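You operate a simulated robot arm through the tools that you are given. There is no shell and no other tool.

Carry out the task below with a simulated robot arm. There is one attempt and no reset: what you move stays moved.

TASK
Shim the pedestal to zero, then tighten both its bolts to 15 Nm.
Fine: set the torque knob before the bolts; one run a bolt; the nut driver goes back in its holder; leave the lever free. Set down upright: nut driver.

Only the result counts: the job must be done as asked and must still hold three seconds after the hand-in. Knocking over, shifting, dropping, spilling or breaking anything else fails it.

THE ROBOT
A 6-joint arm with a two-finger gripper, fixed in place. Base frame: the origin is at the foot of the arm, x ahead of it, y to its left, z up. Lengths are in m, angles in degrees, forces in N, time in s.
Its first joint turns from -166.0 to 166.0 degrees. Payload 2.45 kg.
Tool frame: the origin (TCP) lies between the finger pads and is the grasp point; the fingertips stand 0.02 m ahead of it; z points along the fingers, y is the line along which they close. Largest opening 0.14 m; the body of the gripper starts 0.168 m behind the TCP.
Orientation is that of the tool frame in the base frame, as [roll, pitch, yaw] about the fixed x, y, z axes, in that order (R = Rz(yaw) Ry(pitch) Rx(roll)). With the fingers straight down and closing along the base's y, the tool's x points along the base's -x, its y along +y and its z along -z.

THE INTERFACE
- The arm moves only by the tool step_arm. Its argument "motion" is one flat list of numbers, 7 for each row, row after row: the shift along the tool's x, y, z in cm, then the turn, a rotation vector about the tool's x, y, z in degrees, then the closure, from 0 (fully open) to 1 (shut). In form: [x, y, z, ax, ay, az, gripper, x, y, z, ax, ay, az, gripper, ...]. A call has 1 to 20 rows; each row is the pose to reach, as a shift and turn from the pose commanded when the call began, along the tool's axes at that moment. A row lasts 0.2 s, in which the tool goes at most 0.05 m and 8.6 degrees; a call with a longer step from one row to the next is refused whole, and so is a gripper value outside its range. Where a pose cannot be reached the arm comes as near as it can. A force on the tool above 40 N (or 10 N above the force at the start of the call, whichever is more), or a blocked arm, ends the call early, and 0.2 s more pass. Each finger travels about 0.045 m/s and halts on what it meets, pressing with about 22 N; the grip force reading is that of the motor and also rises with nothing between the fingers. The clock runs only during rows and for 0.2 s after the last one: add rows that repeat a pose to give the fingers time. It gives the time, the measured TCP pose, the force on the tool (base axes), the opening and the grip force at its end, in the units of the frame above (readings bear some noise), with the torque about the TCP (base axes, N m) and any sound that the robot's microphone picked up, and new pictures: "pictures" is both (left out), scene, wrist or none.
- Cameras (640 x 400 px; columns grow to the right, rows downward): "scene" is fixed at [0.2219, 0.5006, 1.3224]; the picture's right is [0.69, -0.72, 0.00], its down [-0.28, -0.27, -0.92] and it looks along [0.66, 0.64, -0.40] (base axes); focal length 214 px, centre (320, 200). "wrist" rides on the gripper at [0.078, 0.011, -0.209] in the tool frame; the picture's right is [-0.14, 0.99, 0.00], its down [-0.92, -0.13, -0.37] and it looks along [-0.36, -0.05, 0.93] (tool axes); focal length 280 px, centre (320, 200). There is no depth. A picture from a camera that has moved, and an enlarged one, comes with that camera's place and axes in the base frame and with its lens.
- close_up(camera, box): a new picture of the part [left, top, right, bottom] of that camera's present view, enlarged. No time passes.
- hand_in(): hands the job in; it is judged then, once.

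Nothing tells you positions but the pictures and the camera data. Unless the task says otherwise, let go and move clear before handing in.

The tools are called after ">>>" as a command line: name --argument value ..., lists and objects as JSON in quotes. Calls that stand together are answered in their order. step_arm: Moves the arm, as the interface text tells. Its arguments: {"type":"object","properties":{"motion":{"type":"array"},"pictures":{"type":"string","enum":["both","scene","wrist","none"]}},"required":["motion"]} The other tools are called the same way: close_up (camera, box) takes an enlarged picture of a part of a camera's view; hand_in () hands the job in.

At the start:

```text
time_s: 0.0
eef_pos: [0.3433, 0.7418, 1.1984]
tool_rot: [179.9, 0.0, 180.0]
ft_force: [-0.3, -0.4, -0.6]
torque: [0.03, -0.02, 0.0]
finger_gap: 0.14
gripper_force: 0.0
```

scene: 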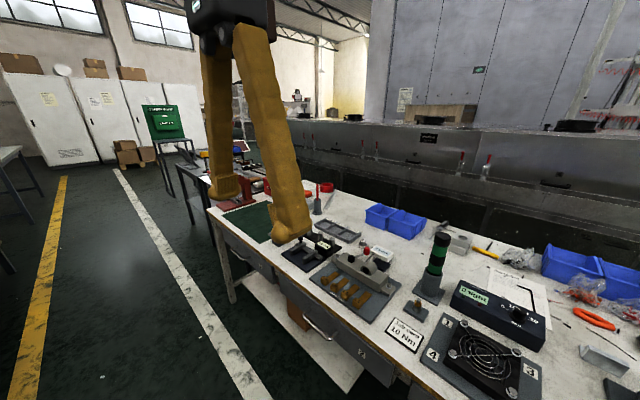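
wrist: 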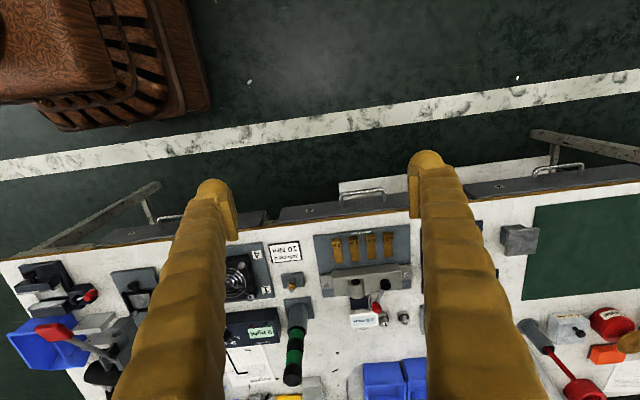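

I see a workbench with several fixtures: a pedestal with shims, a nut driver, a torque control box and a fan plate. I'll take close-ups to identify things before I move.

>>> close_up --camera "scene" --box '[270, 200, 430, 300]'

>>> close_up --camera "scene" --box '[380, 220, 560, 332]'

>>> close_up --camera "scene" --box '[400, 288, 580, 400]'

>>> close_up --camera "scene" --box '[170, 150, 350, 262]'

>>> close_up --camera "wrist" --box '[220, 220, 440, 358]'

```text
4.00 times, centred on (350, 250) of scene
camera zoom: at [0.2219, 0.5006, 1.3224], right [0.69, -0.72, 0.0], down [-0.28, -0.27, -0.92], along [0.66, 0.64, -0.4], focal length 858 px, centre (200, 0)
```

zoom: 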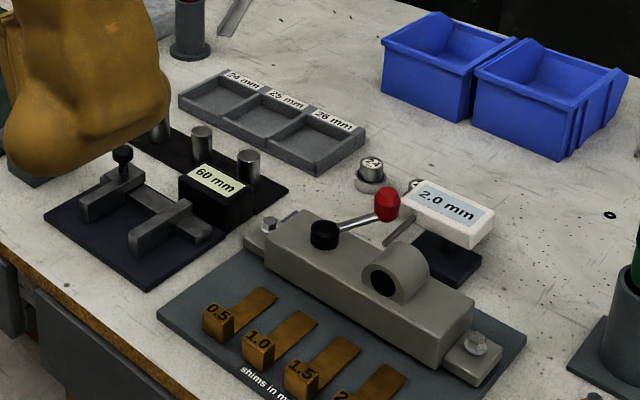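

```text
3.56 times, centred on (470, 276) of scene
camera zoom: at [0.2219, 0.5006, 1.3224], right [0.69, -0.72, 0.0], down [-0.28, -0.27, -0.92], along [0.66, 0.64, -0.4], focal length 763 px, centre (-213, -70)
```

zoom: 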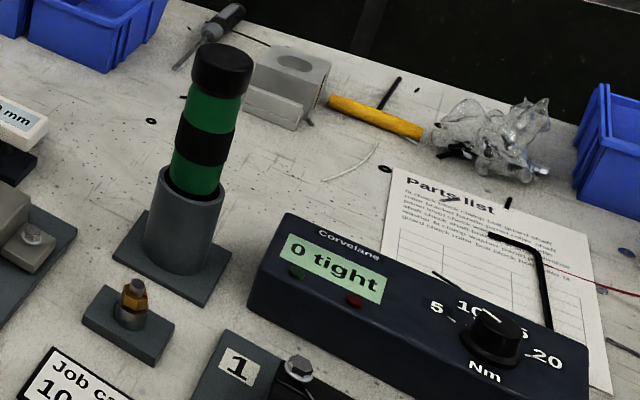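

```text
3.56 times, centred on (490, 344) of scene
camera zoom: at [0.2219, 0.5006, 1.3224], right [0.69, -0.72, 0.0], down [-0.28, -0.27, -0.92], along [0.66, 0.64, -0.4], focal length 763 px, centre (-284, -312)
```

zoom: 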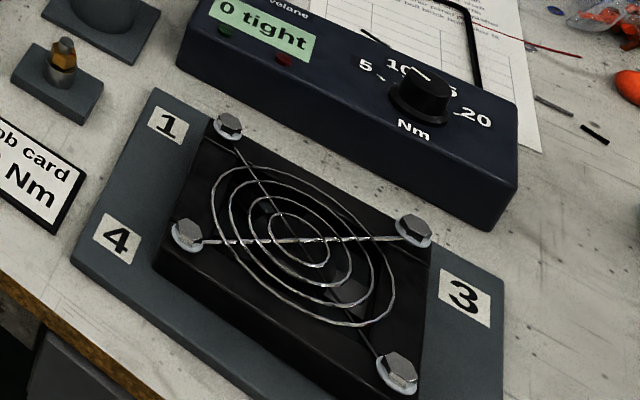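

```text
3.56 times, centred on (260, 206) of scene
camera zoom: at [0.2219, 0.5006, 1.3224], right [0.69, -0.72, 0.0], down [-0.28, -0.27, -0.92], along [0.66, 0.64, -0.4], focal length 763 px, centre (533, 179)
```

zoom: 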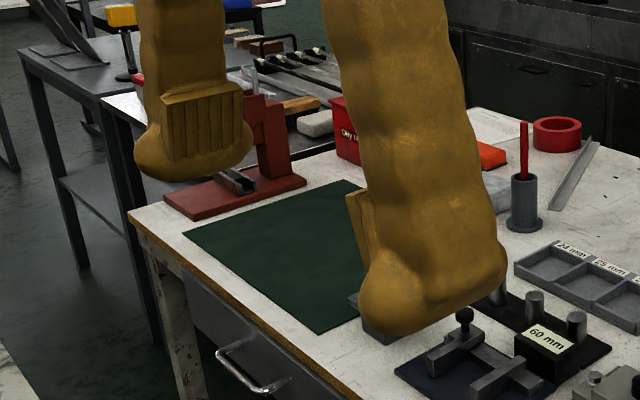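

```text
2.90 times, centred on (330, 289) of wrist
camera zoom: at [0.2658, 0.7542, 1.4074], right [0.14, 0.99, 0.0], down [0.92, -0.13, 0.37], along [0.36, -0.05, -0.93], focal length 813 px, centre (291, -58)
```

zoom: 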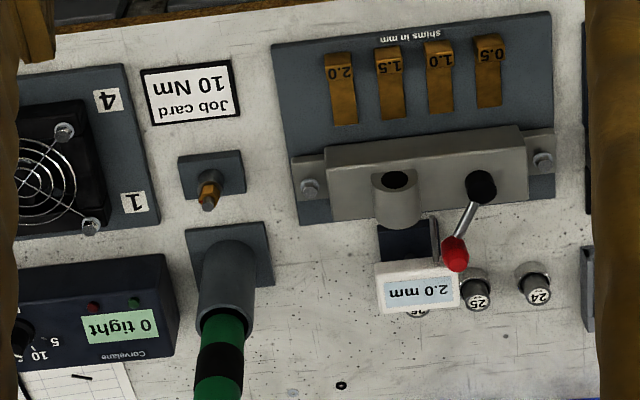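

The bench top sits at about z≈0.79. On it are the pedestal with four shims in front of it, a 2.0 mm gauge and a red-knob lever, plus the green nut driver in its cup and the torque box. I'll stay high and move ahead over the bench to test reach and get a better look.

>>> step_arm --motion '[-4, 0, 0, 0, 0, 0, 0, -8, 0, 0, 0, 0, 0, 0, -12, 0, 0, 0, 0, 0, 0, -16, 0, 0, 0, 0, 0, 0, -20, 0, 0, 0, 0, 0, 0, -20, 0, 0, 0, 0, 0, 0]'

```text
time_s: 1.4
eef_pos: [0.5445, 0.7415, 1.2031]
tool_rot: [180.0, 0.0, -180.0]
ft_force: [0.3, -0.7, -0.1]
torque: [0.03, 0.0, -0.02]
finger_gap: 0.1403
gripper_force: 0.1
camera wrist: at [0.4667, 0.7529, 1.411], right [0.14, 0.99, 0.0], down [0.92, -0.13, 0.37], along [0.36, -0.05, -0.93], focal length 280 px, centre (320, 200)
```

scene: 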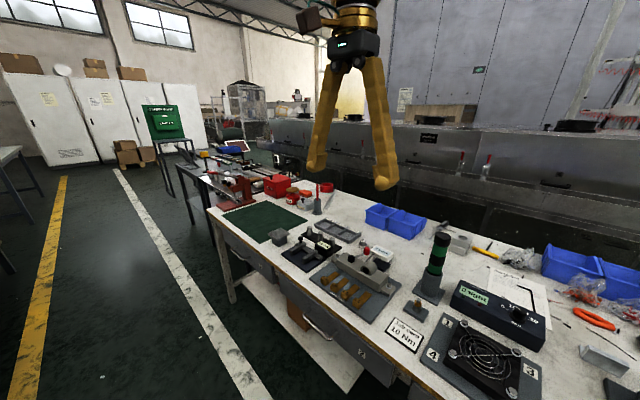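
wrist: 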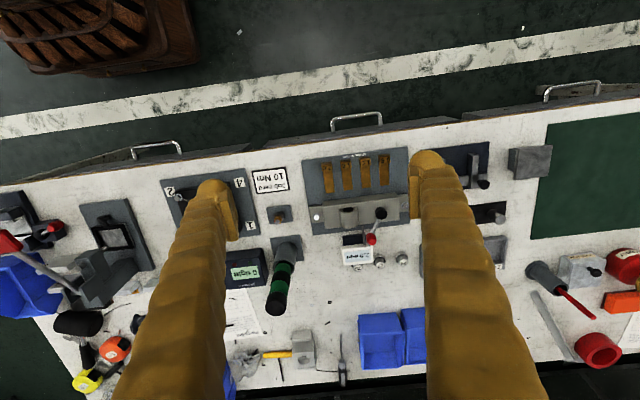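

The arm reached there easily. I'll zoom in on this overhead view.

>>> close_up --camera "wrist" --box '[290, 140, 450, 240]'

>>> close_up --camera "wrist" --box '[150, 160, 310, 260]'

>>> close_up --camera "wrist" --box '[300, 220, 460, 320]'

>>> close_up --camera "scene" --box '[280, 225, 420, 312]'

>>> close_up --camera "scene" --box '[390, 225, 470, 325]'

```text
4.00 times, centred on (370, 190) of wrist
camera zoom: at [0.4667, 0.7529, 1.411], right [0.14, 0.99, 0.0], down [0.92, -0.13, 0.37], along [0.36, -0.05, -0.93], focal length 1122 px, centre (120, 240)
```

zoom: 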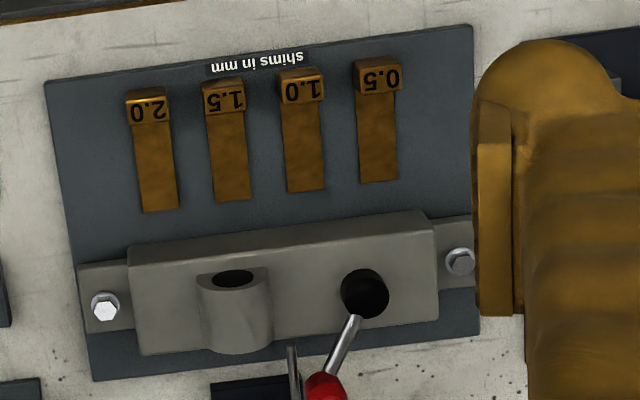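

```text
4.00 times, centred on (230, 210) of wrist
camera zoom: at [0.4667, 0.7529, 1.411], right [0.14, 0.99, 0.0], down [0.92, -0.13, 0.37], along [0.36, -0.05, -0.93], focal length 1122 px, centre (680, 160)
```

zoom: 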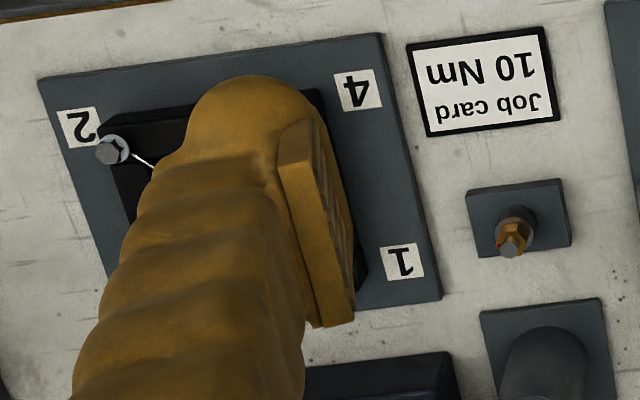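

```text
4.00 times, centred on (380, 270) of wrist
camera zoom: at [0.4667, 0.7529, 1.411], right [0.14, 0.99, 0.0], down [0.92, -0.13, 0.37], along [0.36, -0.05, -0.93], focal length 1122 px, centre (80, -80)
```

zoom: 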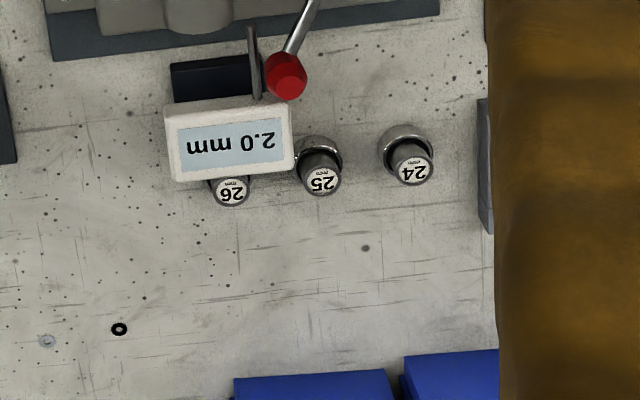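

```text
4.57 times, centred on (350, 268) of scene
camera zoom: at [0.2219, 0.5006, 1.3224], right [0.69, -0.72, 0.0], down [-0.28, -0.27, -0.92], along [0.66, 0.64, -0.4], focal length 980 px, centre (183, -113)
```

zoom: 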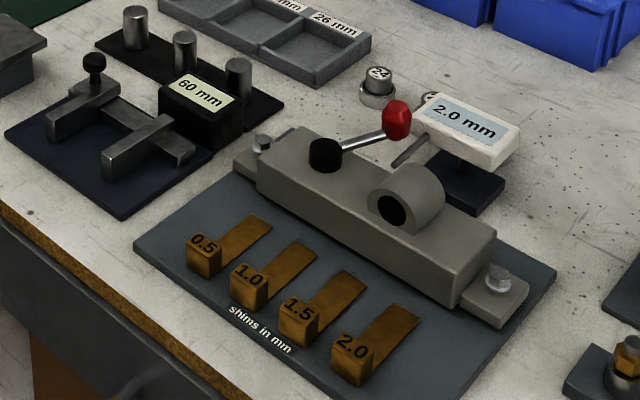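

```text
4.00 times, centred on (430, 275) of scene
camera zoom: at [0.2219, 0.5006, 1.3224], right [0.69, -0.72, 0.0], down [-0.28, -0.27, -0.92], along [0.66, 0.64, -0.4], focal length 858 px, centre (-120, -100)
```

zoom: 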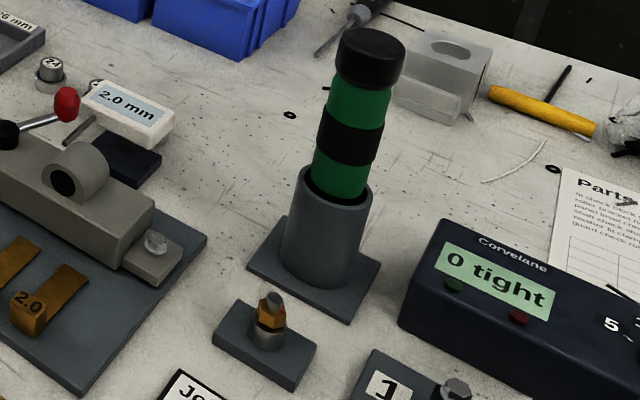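

The pedestal carries a bore boss, a lever with a red knob and a gauge stylus touching it. I estimate the bolts at about (0.745, 0.705) and (0.747, 0.916), so I'll test the reach there at a safe height.

>>> step_arm --motion '[-4, 0, 0, 0, 0, 0, 0, -8, 0, 0, 0, 0, 0, 0, -12, 0, 0, 0, 0, 0, 0, -16, 0, 0, 0, 0, 0, 0, -20, 0, 0, 0, 0, 0, 0, -20, 4, 0, 0, 0, 0, 0, -20, 8, 0, 0, 0, 0, 0, -20, 12, 0, 0, 0, 0, 0, -20, 16, 0, 0, 0, 0, 0, -20, 17.5, 0, 0, 0, 0, 0, -20, 17.5, 0, 0, 0, 0, 0]'

```text
time_s: 3.8
eef_pos: [0.7186, 0.8691, 1.1856]
tool_rot: [179.9, 0.1, 180.0]
ft_force: [-0.9, 0.6, 1.0]
torque: [0.01, -0.01, 0.0]
finger_gap: 0.14
gripper_force: 0.1
out of reach, approached as far as the arm can: row 8, 9, 10, 11
camera wrist: at [0.6412, 0.8818, 1.3936], right [0.14, 0.99, 0.0], down [0.92, -0.13, 0.37], along [0.36, -0.05, -0.93], focal length 280 px, centre (320, 200)
```

scene: 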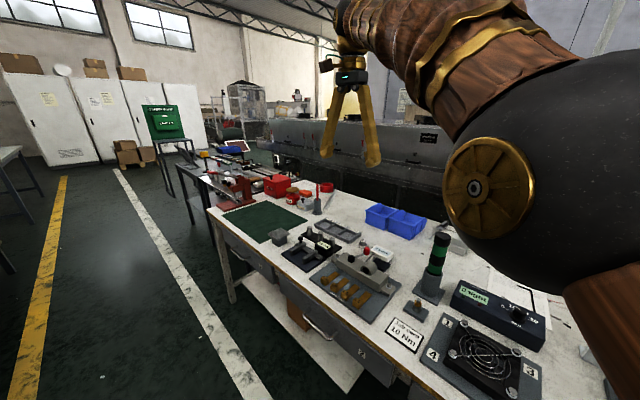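
wrist: 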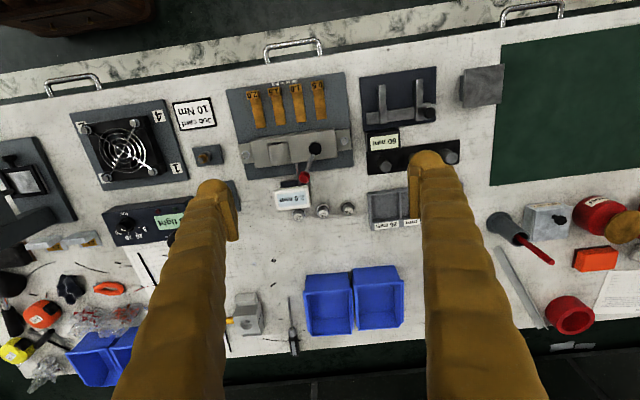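

From here the wrist camera shows the pedestal almost from above. I'll take close-ups for measurement.

>>> close_up --camera "wrist" --box '[220, 60, 380, 160]'

>>> close_up --camera "wrist" --box '[220, 120, 380, 220]'

>>> close_up --camera "wrist" --box '[70, 140, 230, 240]'

>>> close_up --camera "scene" --box '[320, 230, 420, 293]'

>>> close_up --camera "scene" --box '[440, 270, 560, 345]'

```text
4.00 times, centred on (300, 110) of wrist
camera zoom: at [0.6412, 0.8818, 1.3936], right [0.14, 0.99, 0.0], down [0.92, -0.13, 0.37], along [0.36, -0.05, -0.93], focal length 1122 px, centre (400, 560)
```

zoom: 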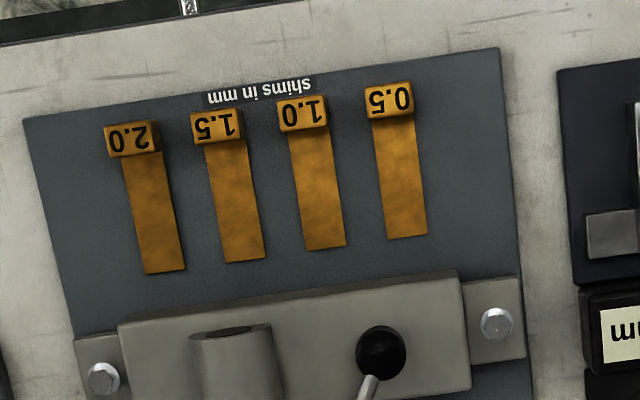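

```text
4.00 times, centred on (300, 170) of wrist
camera zoom: at [0.6412, 0.8818, 1.3936], right [0.14, 0.99, 0.0], down [0.92, -0.13, 0.37], along [0.36, -0.05, -0.93], focal length 1122 px, centre (400, 320)
```

zoom: 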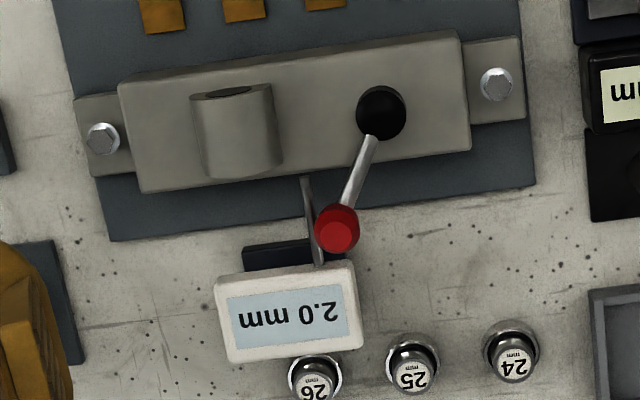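

```text
4.00 times, centred on (150, 190) of wrist
camera zoom: at [0.6412, 0.8818, 1.3936], right [0.14, 0.99, 0.0], down [0.92, -0.13, 0.37], along [0.36, -0.05, -0.93], focal length 1122 px, centre (1000, 240)
```

zoom: 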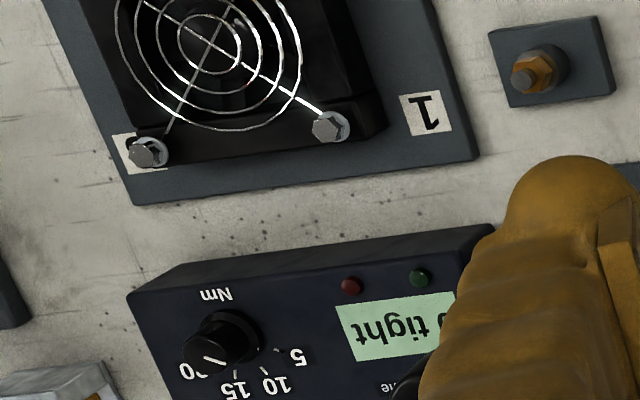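

```text
6.35 times, centred on (370, 262) of scene
camera zoom: at [0.2219, 0.5006, 1.3224], right [0.69, -0.72, 0.0], down [-0.28, -0.27, -0.92], along [0.66, 0.64, -0.4], focal length 1362 px, centre (2, -190)
```

zoom: 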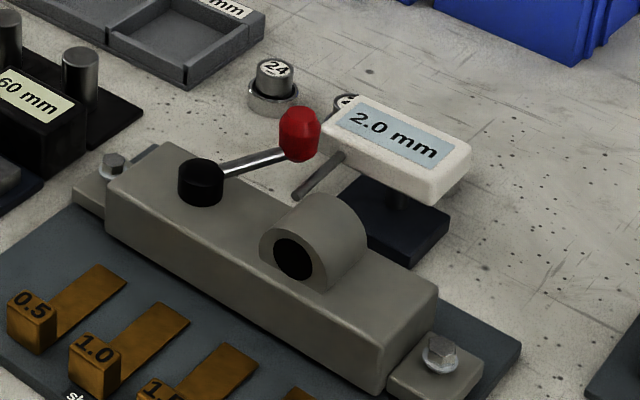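

```text
5.33 times, centred on (500, 308) of scene
camera zoom: at [0.2219, 0.5006, 1.3224], right [0.69, -0.72, 0.0], down [-0.28, -0.27, -0.92], along [0.66, 0.64, -0.4], focal length 1144 px, centre (-640, -373)
```

zoom: 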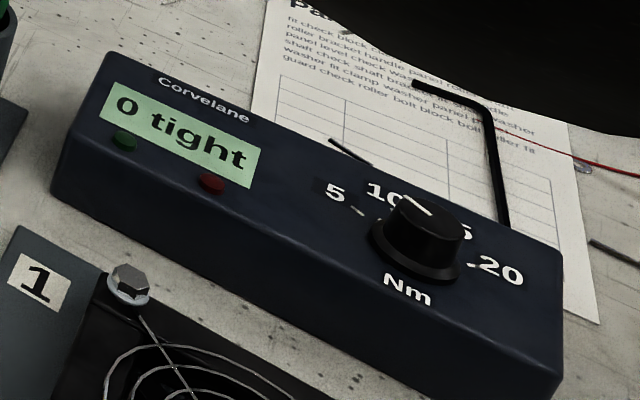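

I've now located the pedestal bolts at about (0.749, 0.704) and (0.749, 0.917), with the plate top at z≈0.762. Next I'll back off and tilt the wrist so the camera sees the pedestal front from low down and I can see how the shims fit.

>>> step_arm --motion '[2.75, -0.875, 3.575, 0, -5.6, 0, 0, 5.5, -1.75, 7.15, 0, -11.2, 0, 0, 8.25, -2.625, 10.725, 0, -16.8, 0, 0, 11, -3.5, 14.3, 0, -22.5, 0, 0, 13.75, -4.375, 17.875, 0, -28.1, 0, 0, 16.5, -5.25, 21.45, 0, -33.7, 0, 0, 19.25, -6.125, 25.0, 0, -39.4, 0, 0, 22, -7, 28.6, 0, -45, 0, 0, 22, -7, 28.6, 0, -45, 0, 0]' --pictures "both"

```text
time_s: 5.8
eef_pos: [0.5042, 0.7995, 0.8991]
tool_rot: [-180.0, 45.0, 180.0]
ft_force: [-0.9, 0.0, 0.0]
torque: [-0.02, -0.01, -0.02]
finger_gap: 0.1398
gripper_force: 0.1
camera wrist: at [0.3013, 0.8103, 0.9917], right [0.1, 0.99, 0.1], down [0.39, -0.13, 0.91], along [0.92, -0.05, -0.4], focal length 280 px, centre (320, 200)
```

scene: 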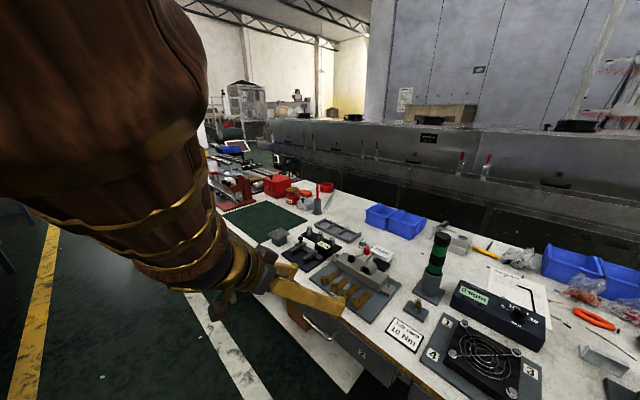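
wrist: 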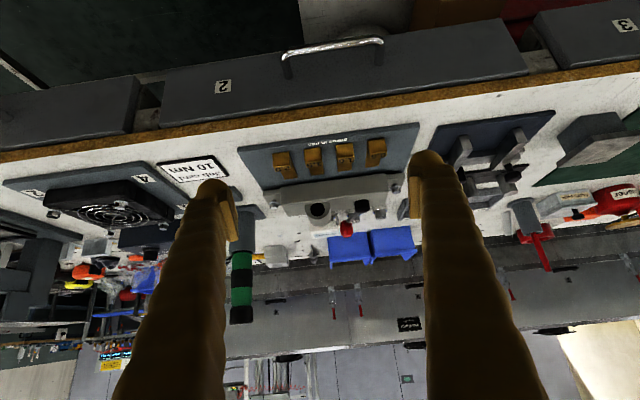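

The commanded pose tracked the measured one well. Now I'll take a close-up of the front of the pedestal.

>>> close_up --camera "wrist" --box '[240, 120, 420, 232]'

>>> close_up --camera "wrist" --box '[270, 160, 400, 241]'

```text
3.56 times, centred on (330, 176) of wrist
camera zoom: at [0.3013, 0.8103, 0.9917], right [0.1, 0.99, 0.1], down [0.39, -0.13, 0.91], along [0.92, -0.05, -0.4], focal length 997 px, centre (284, 285)
```

zoom: 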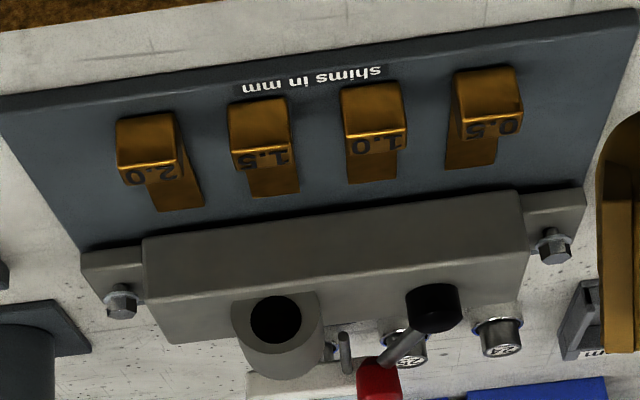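

```text
4.92 times, centred on (335, 200) of wrist
camera zoom: at [0.3013, 0.8103, 0.9917], right [0.1, 0.99, 0.1], down [0.39, -0.13, 0.91], along [0.92, -0.05, -0.4], focal length 1380 px, centre (246, 198)
```

zoom: 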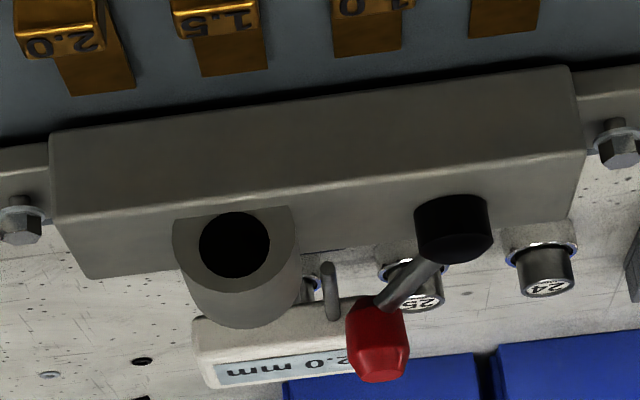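

The pedestal body seems to sit slightly above the plate. I'll go lower for a nearly horizontal look at the gap underneath.

>>> step_arm --motion '[1.2, 0, 4.8, 0, -7.5, 0, 0, 2.33, 0, 9.5, 0, -15, 0, 0, 2.33, 0, 9.5, 0, -15, 0, 0]' --pictures "wrist"

>>> close_up --camera "wrist" --box '[240, 130, 430, 250]'

```text
time_s: 6.6
eef_pos: [0.551, 0.7988, 0.8143]
tool_rot: [179.9, 60.0, -179.9]
ft_force: [0.6, -0.5, -0.6]
torque: [0.02, 0.01, -0.01]
finger_gap: 0.1401
gripper_force: 0.1
camera wrist: at [0.3316, 0.8108, 0.8506], right [0.07, 0.99, 0.12], down [0.14, -0.13, 0.98], along [0.99, -0.05, -0.15], focal length 280 px, centre (320, 200)
```

wrist: 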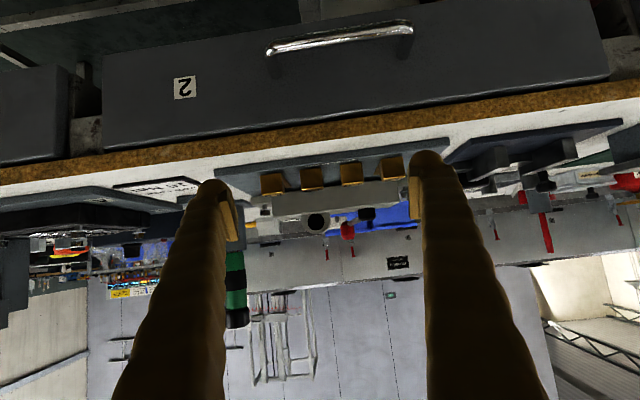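

```text
3.33 times, centred on (335, 190) of wrist
camera zoom: at [0.3316, 0.8108, 0.8506], right [0.07, 0.99, 0.12], down [0.14, -0.13, 0.98], along [0.99, -0.05, -0.15], focal length 935 px, centre (270, 233)
```

zoom: 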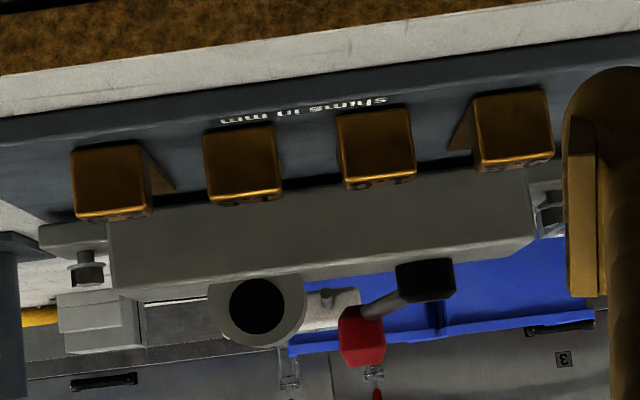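

>>> close_up --camera "wrist" --box '[250, 175, 330, 225]'

>>> close_up --camera "wrist" --box '[330, 165, 410, 215]'

```text
8.00 times, centred on (290, 200) of wrist
camera zoom: at [0.3316, 0.8108, 0.8506], right [0.07, 0.99, 0.12], down [0.14, -0.13, 0.98], along [0.99, -0.05, -0.15], focal length 2243 px, centre (560, 200)
```

zoom: 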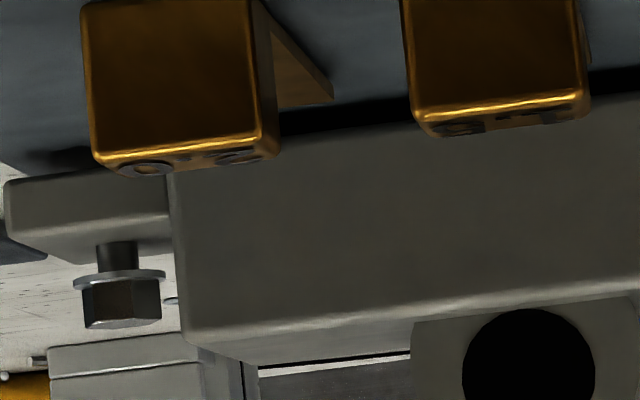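

```text
8.00 times, centred on (370, 190) of wrist
camera zoom: at [0.3316, 0.8108, 0.8506], right [0.07, 0.99, 0.12], down [0.14, -0.13, 0.98], along [0.99, -0.05, -0.15], focal length 2243 px, centre (-80, 280)
```

zoom: 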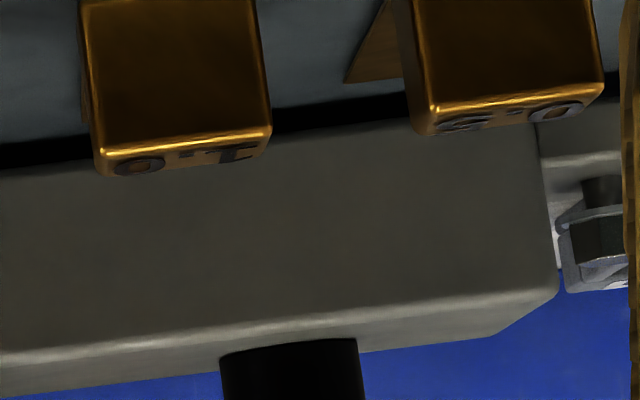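

The bolts stand proud with their shanks showing, and there is a gap of about 5 mm under the pedestal, so it may be jacked up by the lever. I'll close the gripper, rise, and go over the pedestal for a close look at the lever and gauge.

>>> step_arm --motion '[-2.89, 0, -1.67, 0, 0, 0, 1, -5.77, 0, -3.33, 0, 0, 0, 1, -8.66, 0, -5.0, 0, 0, 0, 1, -11.06, 0, -0.84, 0, 3, 0, 1, -13.46, 0, 3.31, 0, 6, 0, 1, -15.86, 0, 7.47, 0, 9, 0, 1, -18.26, 0, 11.63, 0, 12, 0, 1, -18.26, 0, 11.63, 0, 15, 0, 1, -18.26, 0, 11.63, 0, 15, 0, 1]'

```text
time_s: 8.6
eef_pos: [0.7455, 0.8018, 0.9152]
tool_rot: [-180.0, 45.1, -179.9]
ft_force: [-0.3, -0.5, -0.3]
torque: [0.01, 0.0, 0.04]
finger_gap: 0.0
gripper_force: 21.8
camera wrist: at [0.5425, 0.8131, 1.0063], right [0.1, 0.99, 0.1], down [0.39, -0.13, 0.91], along [0.92, -0.05, -0.4], focal length 280 px, centre (320, 200)
```

scene: 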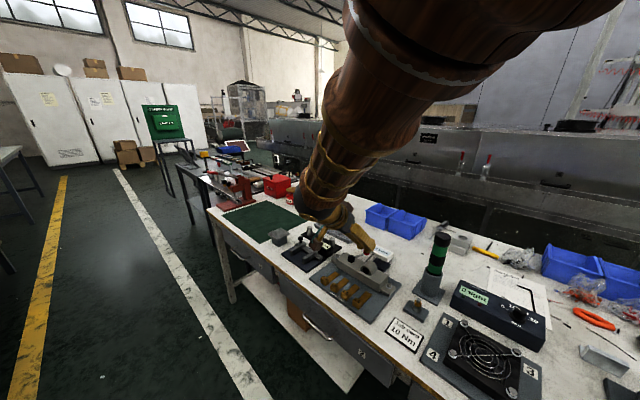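
wrist: 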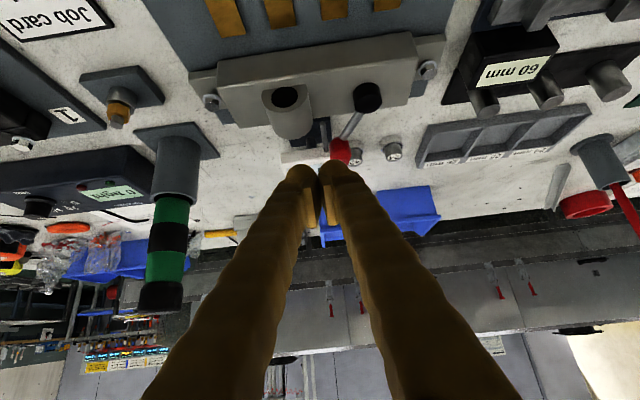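

>>> close_up --camera "wrist" --box '[190, 30, 450, 192]'

>>> close_up --camera "wrist" --box '[280, 70, 440, 170]'

>>> close_up --camera "scene" --box '[330, 230, 410, 280]'

```text
2.46 times, centred on (320, 111) of wrist
camera zoom: at [0.5425, 0.8131, 1.0063], right [0.1, 0.99, 0.1], down [0.39, -0.13, 0.91], along [0.92, -0.05, -0.4], focal length 690 px, centre (320, 419)
```

zoom: 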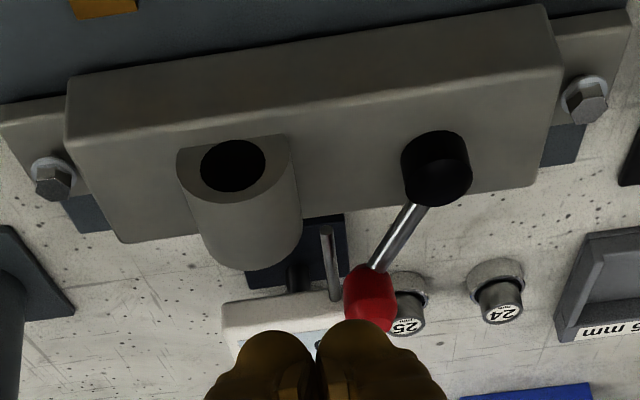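

```text
4.00 times, centred on (360, 120) of wrist
camera zoom: at [0.5425, 0.8131, 1.0063], right [0.1, 0.99, 0.1], down [0.39, -0.13, 0.91], along [0.92, -0.05, -0.4], focal length 1122 px, centre (160, 520)
```

zoom: 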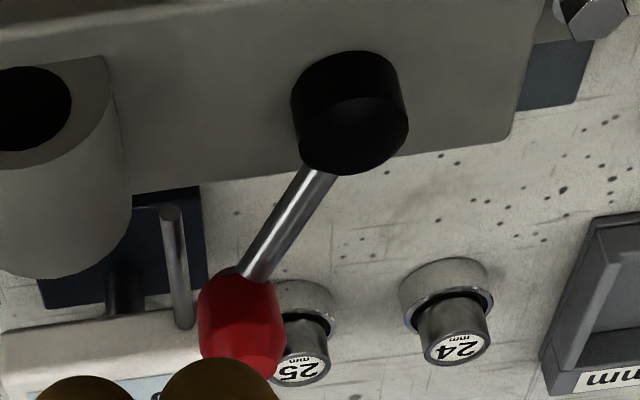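

```text
8.00 times, centred on (370, 255) of scene
camera zoom: at [0.2219, 0.5006, 1.3224], right [0.69, -0.72, 0.0], down [-0.28, -0.27, -0.92], along [0.66, 0.64, -0.4], focal length 1716 px, centre (-80, -240)
```

zoom: 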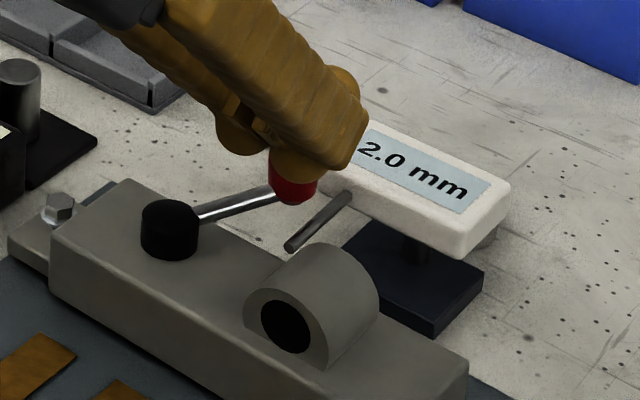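

The lever hub is a vertical cylinder at about (0.752, 0.857) and the red knob sits at about (0.802, 0.826, 0.838). I'll come down beside the knob on its −y side with closed fingers, above the stylus, to test the lever gently.

>>> step_arm --motion '[0, -2.2, 0, 0, 0, 0, 1, 0.33, -2.2, 3.4, 0, 0, 0, 1, 0.67, -2.2, 6.8, 0, 0, 0, 1, 0.67, -2.2, 6.8, 0, 0, 0, 1]'

>>> close_up --camera "scene" --box '[330, 230, 410, 280]'

>>> close_up --camera "wrist" --box '[240, 100, 440, 225]'

```text
time_s: 9.6
eef_pos: [0.7912, 0.7778, 0.862]
tool_rot: [-179.9, 45.0, -179.9]
ft_force: [0.9, -0.6, 0.3]
torque: [0.01, 0.01, 0.02]
finger_gap: 0.0001
gripper_force: 21.7
camera wrist: at [0.589, 0.789, 0.9538], right [0.1, 0.99, 0.1], down [0.39, -0.13, 0.91], along [0.92, -0.05, -0.4], focal length 280 px, centre (320, 200)
```

scene: 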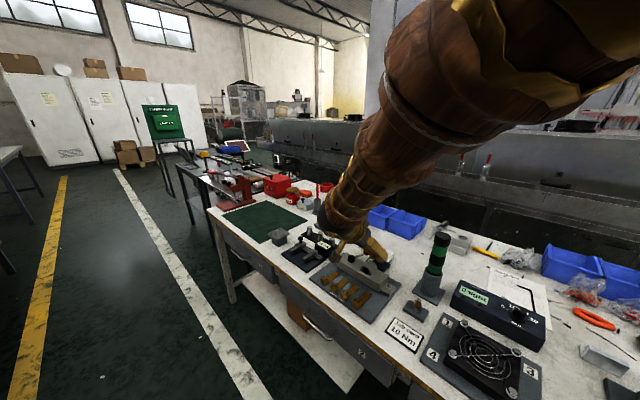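
wrist: 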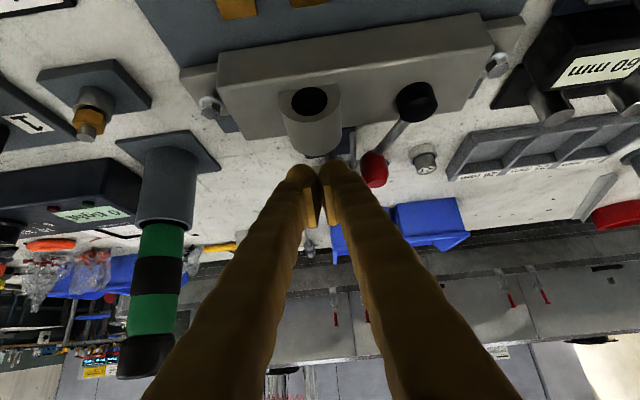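

```text
8.00 times, centred on (370, 255) of scene
camera zoom: at [0.2219, 0.5006, 1.3224], right [0.69, -0.72, 0.0], down [-0.28, -0.27, -0.92], along [0.66, 0.64, -0.4], focal length 1716 px, centre (-80, -240)
```

zoom: 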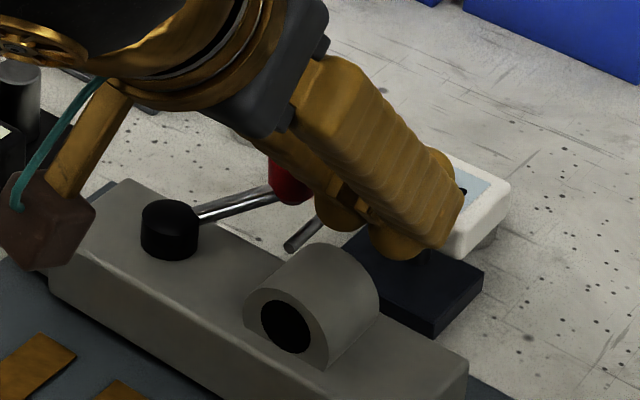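

```text
3.20 times, centred on (340, 162) of wrist
camera zoom: at [0.589, 0.789, 0.9538], right [0.1, 0.99, 0.1], down [0.39, -0.13, 0.91], along [0.92, -0.05, -0.4], focal length 897 px, centre (256, 320)
```

zoom: 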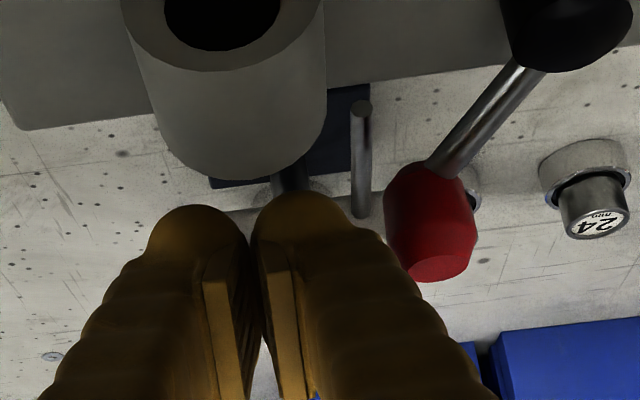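

The closed fingers are just beside the red knob. I'll push gently toward +y and watch the force.

>>> step_arm --motion '[0, 0.7, 0, 0, 0, 0, 1, 0, 1.4, 0, 0, 0, 0, 1, 0, 2.1, 0, 0, 0, 0, 1, 0, 2.8, 0, 0, 0, 0, 1]' --pictures "wrist"

>>> close_up --camera "wrist" --box '[240, 100, 440, 225]'

>>> close_up --camera "scene" --box '[330, 230, 410, 280]'

```text
time_s: 10.6
eef_pos: [0.7878, 0.8068, 0.8618]
tool_rot: [180.0, 44.9, -179.9]
ft_force: [0.0, 0.1, 0.2]
torque: [0.0, 0.01, 0.02]
finger_gap: 0.0003
gripper_force: 22.1
camera wrist: at [0.5856, 0.8188, 0.9525], right [0.1, 0.99, 0.1], down [0.39, -0.13, 0.91], along [0.92, -0.05, -0.4], focal length 280 px, centre (320, 200)
```

wrist: 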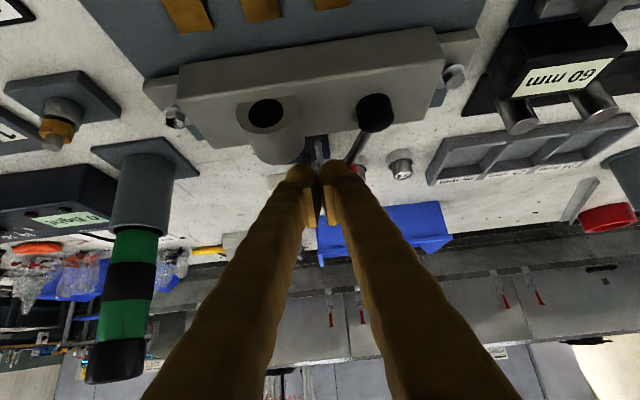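

```text
3.20 times, centred on (340, 162) of wrist
camera zoom: at [0.5856, 0.8188, 0.9525], right [0.1, 0.99, 0.1], down [0.39, -0.13, 0.91], along [0.92, -0.05, -0.4], focal length 897 px, centre (256, 320)
```

zoom: 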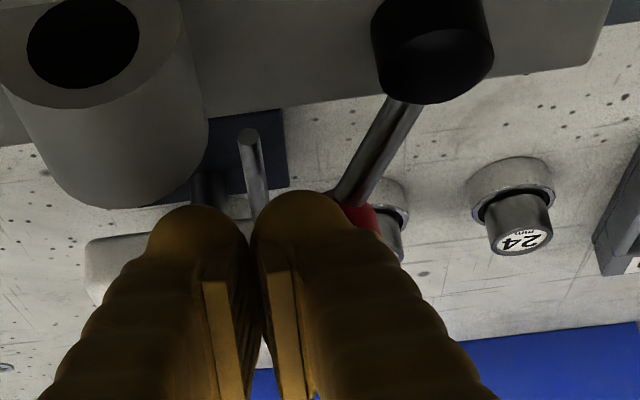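

```text
8.00 times, centred on (370, 255) of scene
camera zoom: at [0.2219, 0.5006, 1.3224], right [0.69, -0.72, 0.0], down [-0.28, -0.27, -0.92], along [0.66, 0.64, -0.4], focal length 1716 px, centre (-80, -240)
```

zoom: 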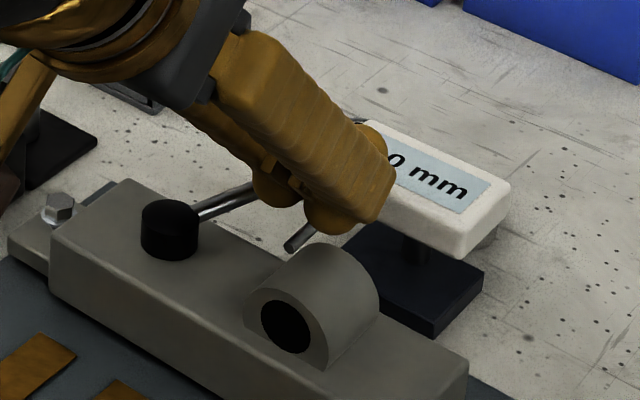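

There's no contact force yet because the fingertip passes a little too high over the knob. I'll back off, go about 9 mm deeper while still clear of the stylus, and push again.

>>> step_arm --motion '[0, -1.5, 0, 0, 0, 0, 1, 0, -1.5, 0.9, 0, 0, 0, 1, 0, -0.8, 0.9, 0, 0, 0, 1, 0, 0, 0.9, 0, 0, 0, 1, 0, 0.8, 0.9, 0, 0, 0, 1, 0, 1.4, 0.9, 0, 0, 0, 1]' --pictures "wrist"

>>> close_up --camera "wrist" --box '[240, 100, 440, 225]'

>>> close_up --camera "scene" --box '[330, 230, 410, 280]'

```text
time_s: 12.0
eef_pos: [0.7934, 0.8232, 0.8553]
tool_rot: [-179.9, 45.0, -180.0]
ft_force: [-1.0, -0.7, -0.6]
torque: [-0.03, 0.01, 0.03]
finger_gap: 0.0
gripper_force: 21.8
camera wrist: at [0.5918, 0.8342, 0.9466], right [0.1, 0.99, 0.1], down [0.39, -0.13, 0.91], along [0.92, -0.05, -0.4], focal length 280 px, centre (320, 200)
```

wrist: 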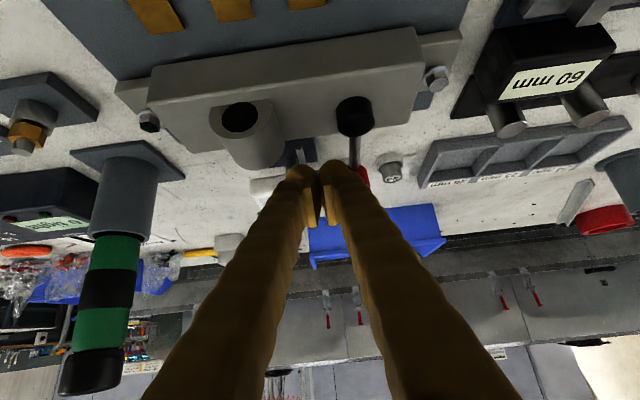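

```text
3.20 times, centred on (340, 162) of wrist
camera zoom: at [0.5918, 0.8342, 0.9466], right [0.1, 0.99, 0.1], down [0.39, -0.13, 0.91], along [0.92, -0.05, -0.4], focal length 897 px, centre (256, 320)
```

zoom: 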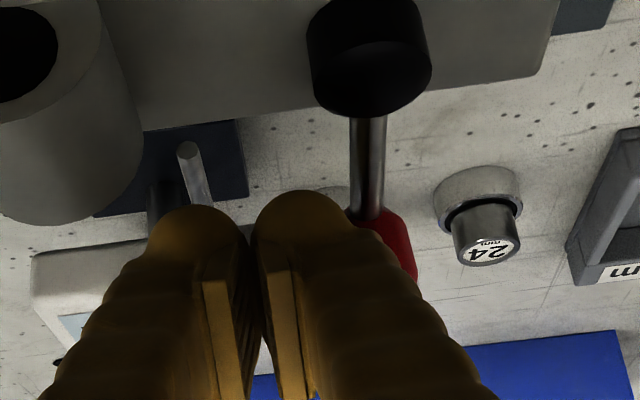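

```text
8.00 times, centred on (370, 255) of scene
camera zoom: at [0.2219, 0.5006, 1.3224], right [0.69, -0.72, 0.0], down [-0.28, -0.27, -0.92], along [0.66, 0.64, -0.4], focal length 1716 px, centre (-80, -240)
```

zoom: 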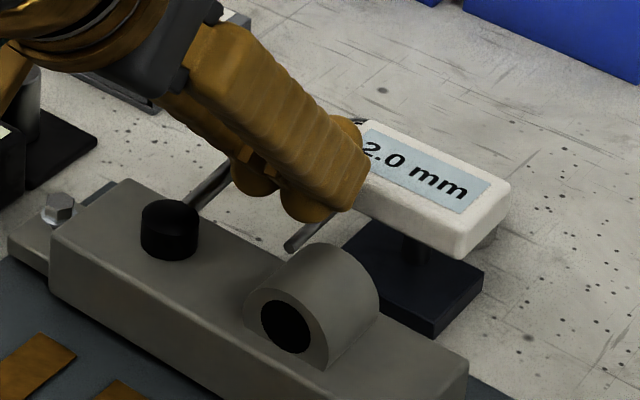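

The lever swings freely about its vertical hub and the gauge still reads 2.0. I'll keep swinging it toward +y and watch the gauge.

>>> step_arm --motion '[0, 0.8, 0, 0, 0, 0, 1, 0, 1.6, 0, 0, 0, 0, 1, 0, 2.4, 0, 0, 0, 0, 1, 0, 3.2, 0, 0, 0, 0, 1]' --pictures "wrist"

>>> close_up --camera "wrist" --box '[240, 100, 440, 225]'

>>> close_up --camera "scene" --box '[330, 230, 410, 280]'

```text
time_s: 13.0
eef_pos: [0.7947, 0.8535, 0.8547]
tool_rot: [-179.9, 45.0, -179.8]
ft_force: [-3.8, -3.5, -0.4]
torque: [0.02, 0.06, 0.08]
finger_gap: 0.0
gripper_force: 22.4
camera wrist: at [0.5927, 0.8645, 0.9471], right [0.1, 0.99, 0.1], down [0.39, -0.13, 0.91], along [0.92, -0.05, -0.4], focal length 280 px, centre (320, 200)
```

wrist: 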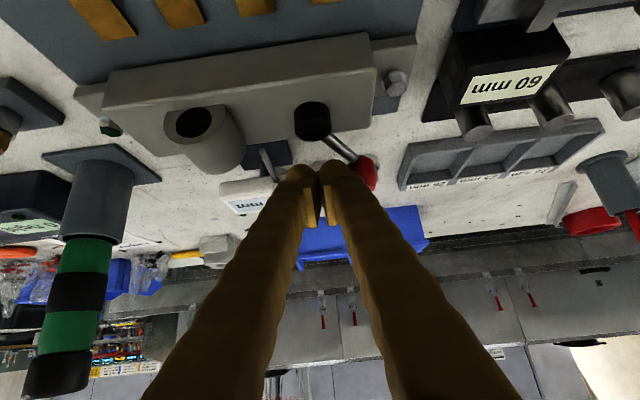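

```text
3.20 times, centred on (340, 162) of wrist
camera zoom: at [0.5927, 0.8645, 0.9471], right [0.1, 0.99, 0.1], down [0.39, -0.13, 0.91], along [0.92, -0.05, -0.4], focal length 897 px, centre (256, 320)
```

zoom: 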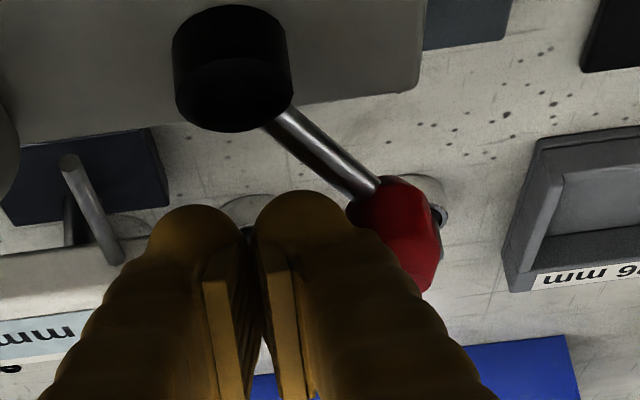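

```text
8.00 times, centred on (370, 255) of scene
camera zoom: at [0.2219, 0.5006, 1.3224], right [0.69, -0.72, 0.0], down [-0.28, -0.27, -0.92], along [0.66, 0.64, -0.4], focal length 1716 px, centre (-80, -240)
```

zoom: 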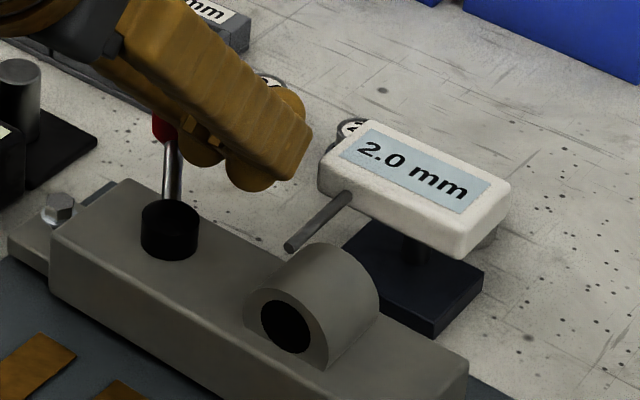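

The lever is now swung about 30° past straight back, with a light 5 N resistance, and the gauge still reads 2.0. I'll push a little further to find its effect or its stop.

>>> step_arm --motion '[0, 0.6, 0, 0, 0, 0, 1, 0, 1.2, 0, 0, 0, 0, 1, 0, 1.8, 0, 0, 0, 0, 1, 0, 2.4, 0, 0, 0, 0, 1]' --pictures "wrist"

>>> close_up --camera "wrist" --box '[240, 100, 440, 225]'

>>> close_up --camera "scene" --box '[330, 230, 410, 280]'

```text
time_s: 13.5
eef_pos: [0.7947, 0.8582, 0.8548]
tool_rot: [-179.6, 44.9, 179.9]
ft_force: [-3.7, -9.9, 2.6]
torque: [-0.07, 0.01, 0.03]
finger_gap: 0.0
gripper_force: 21.8
stopped in row 2: the force on the tool passed its limit at 54 N (the readings are from after the stop); the commanded pose is now the measured one
camera wrist: at [0.5932, 0.8706, 0.9472], right [0.1, 0.99, 0.09], down [0.39, -0.13, 0.91], along [0.91, -0.06, -0.4], focal length 280 px, centre (320, 200)
```

wrist: 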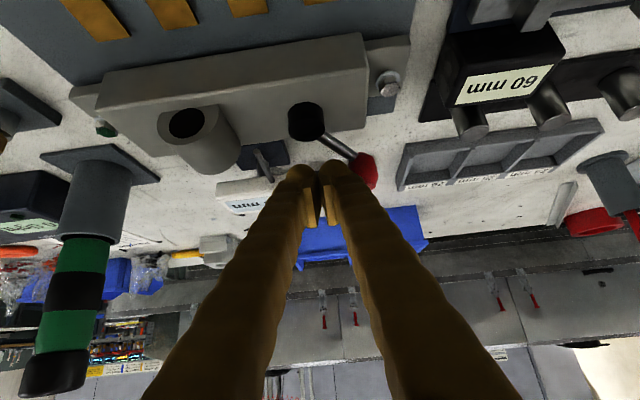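

```text
3.20 times, centred on (340, 162) of wrist
camera zoom: at [0.5932, 0.8706, 0.9472], right [0.1, 0.99, 0.09], down [0.39, -0.13, 0.91], along [0.91, -0.06, -0.4], focal length 897 px, centre (256, 320)
```

zoom: 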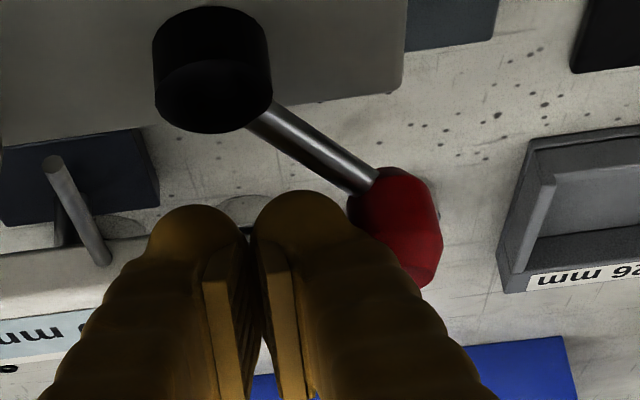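

```text
8.00 times, centred on (370, 255) of scene
camera zoom: at [0.2219, 0.5006, 1.3224], right [0.69, -0.72, 0.0], down [-0.28, -0.27, -0.92], along [0.66, 0.64, -0.4], focal length 1716 px, centre (-80, -240)
```

zoom: 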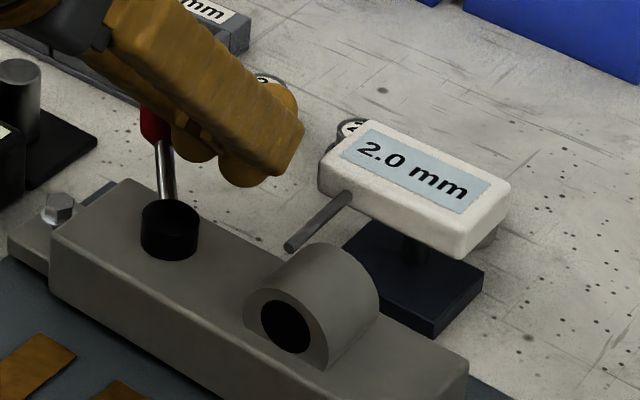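

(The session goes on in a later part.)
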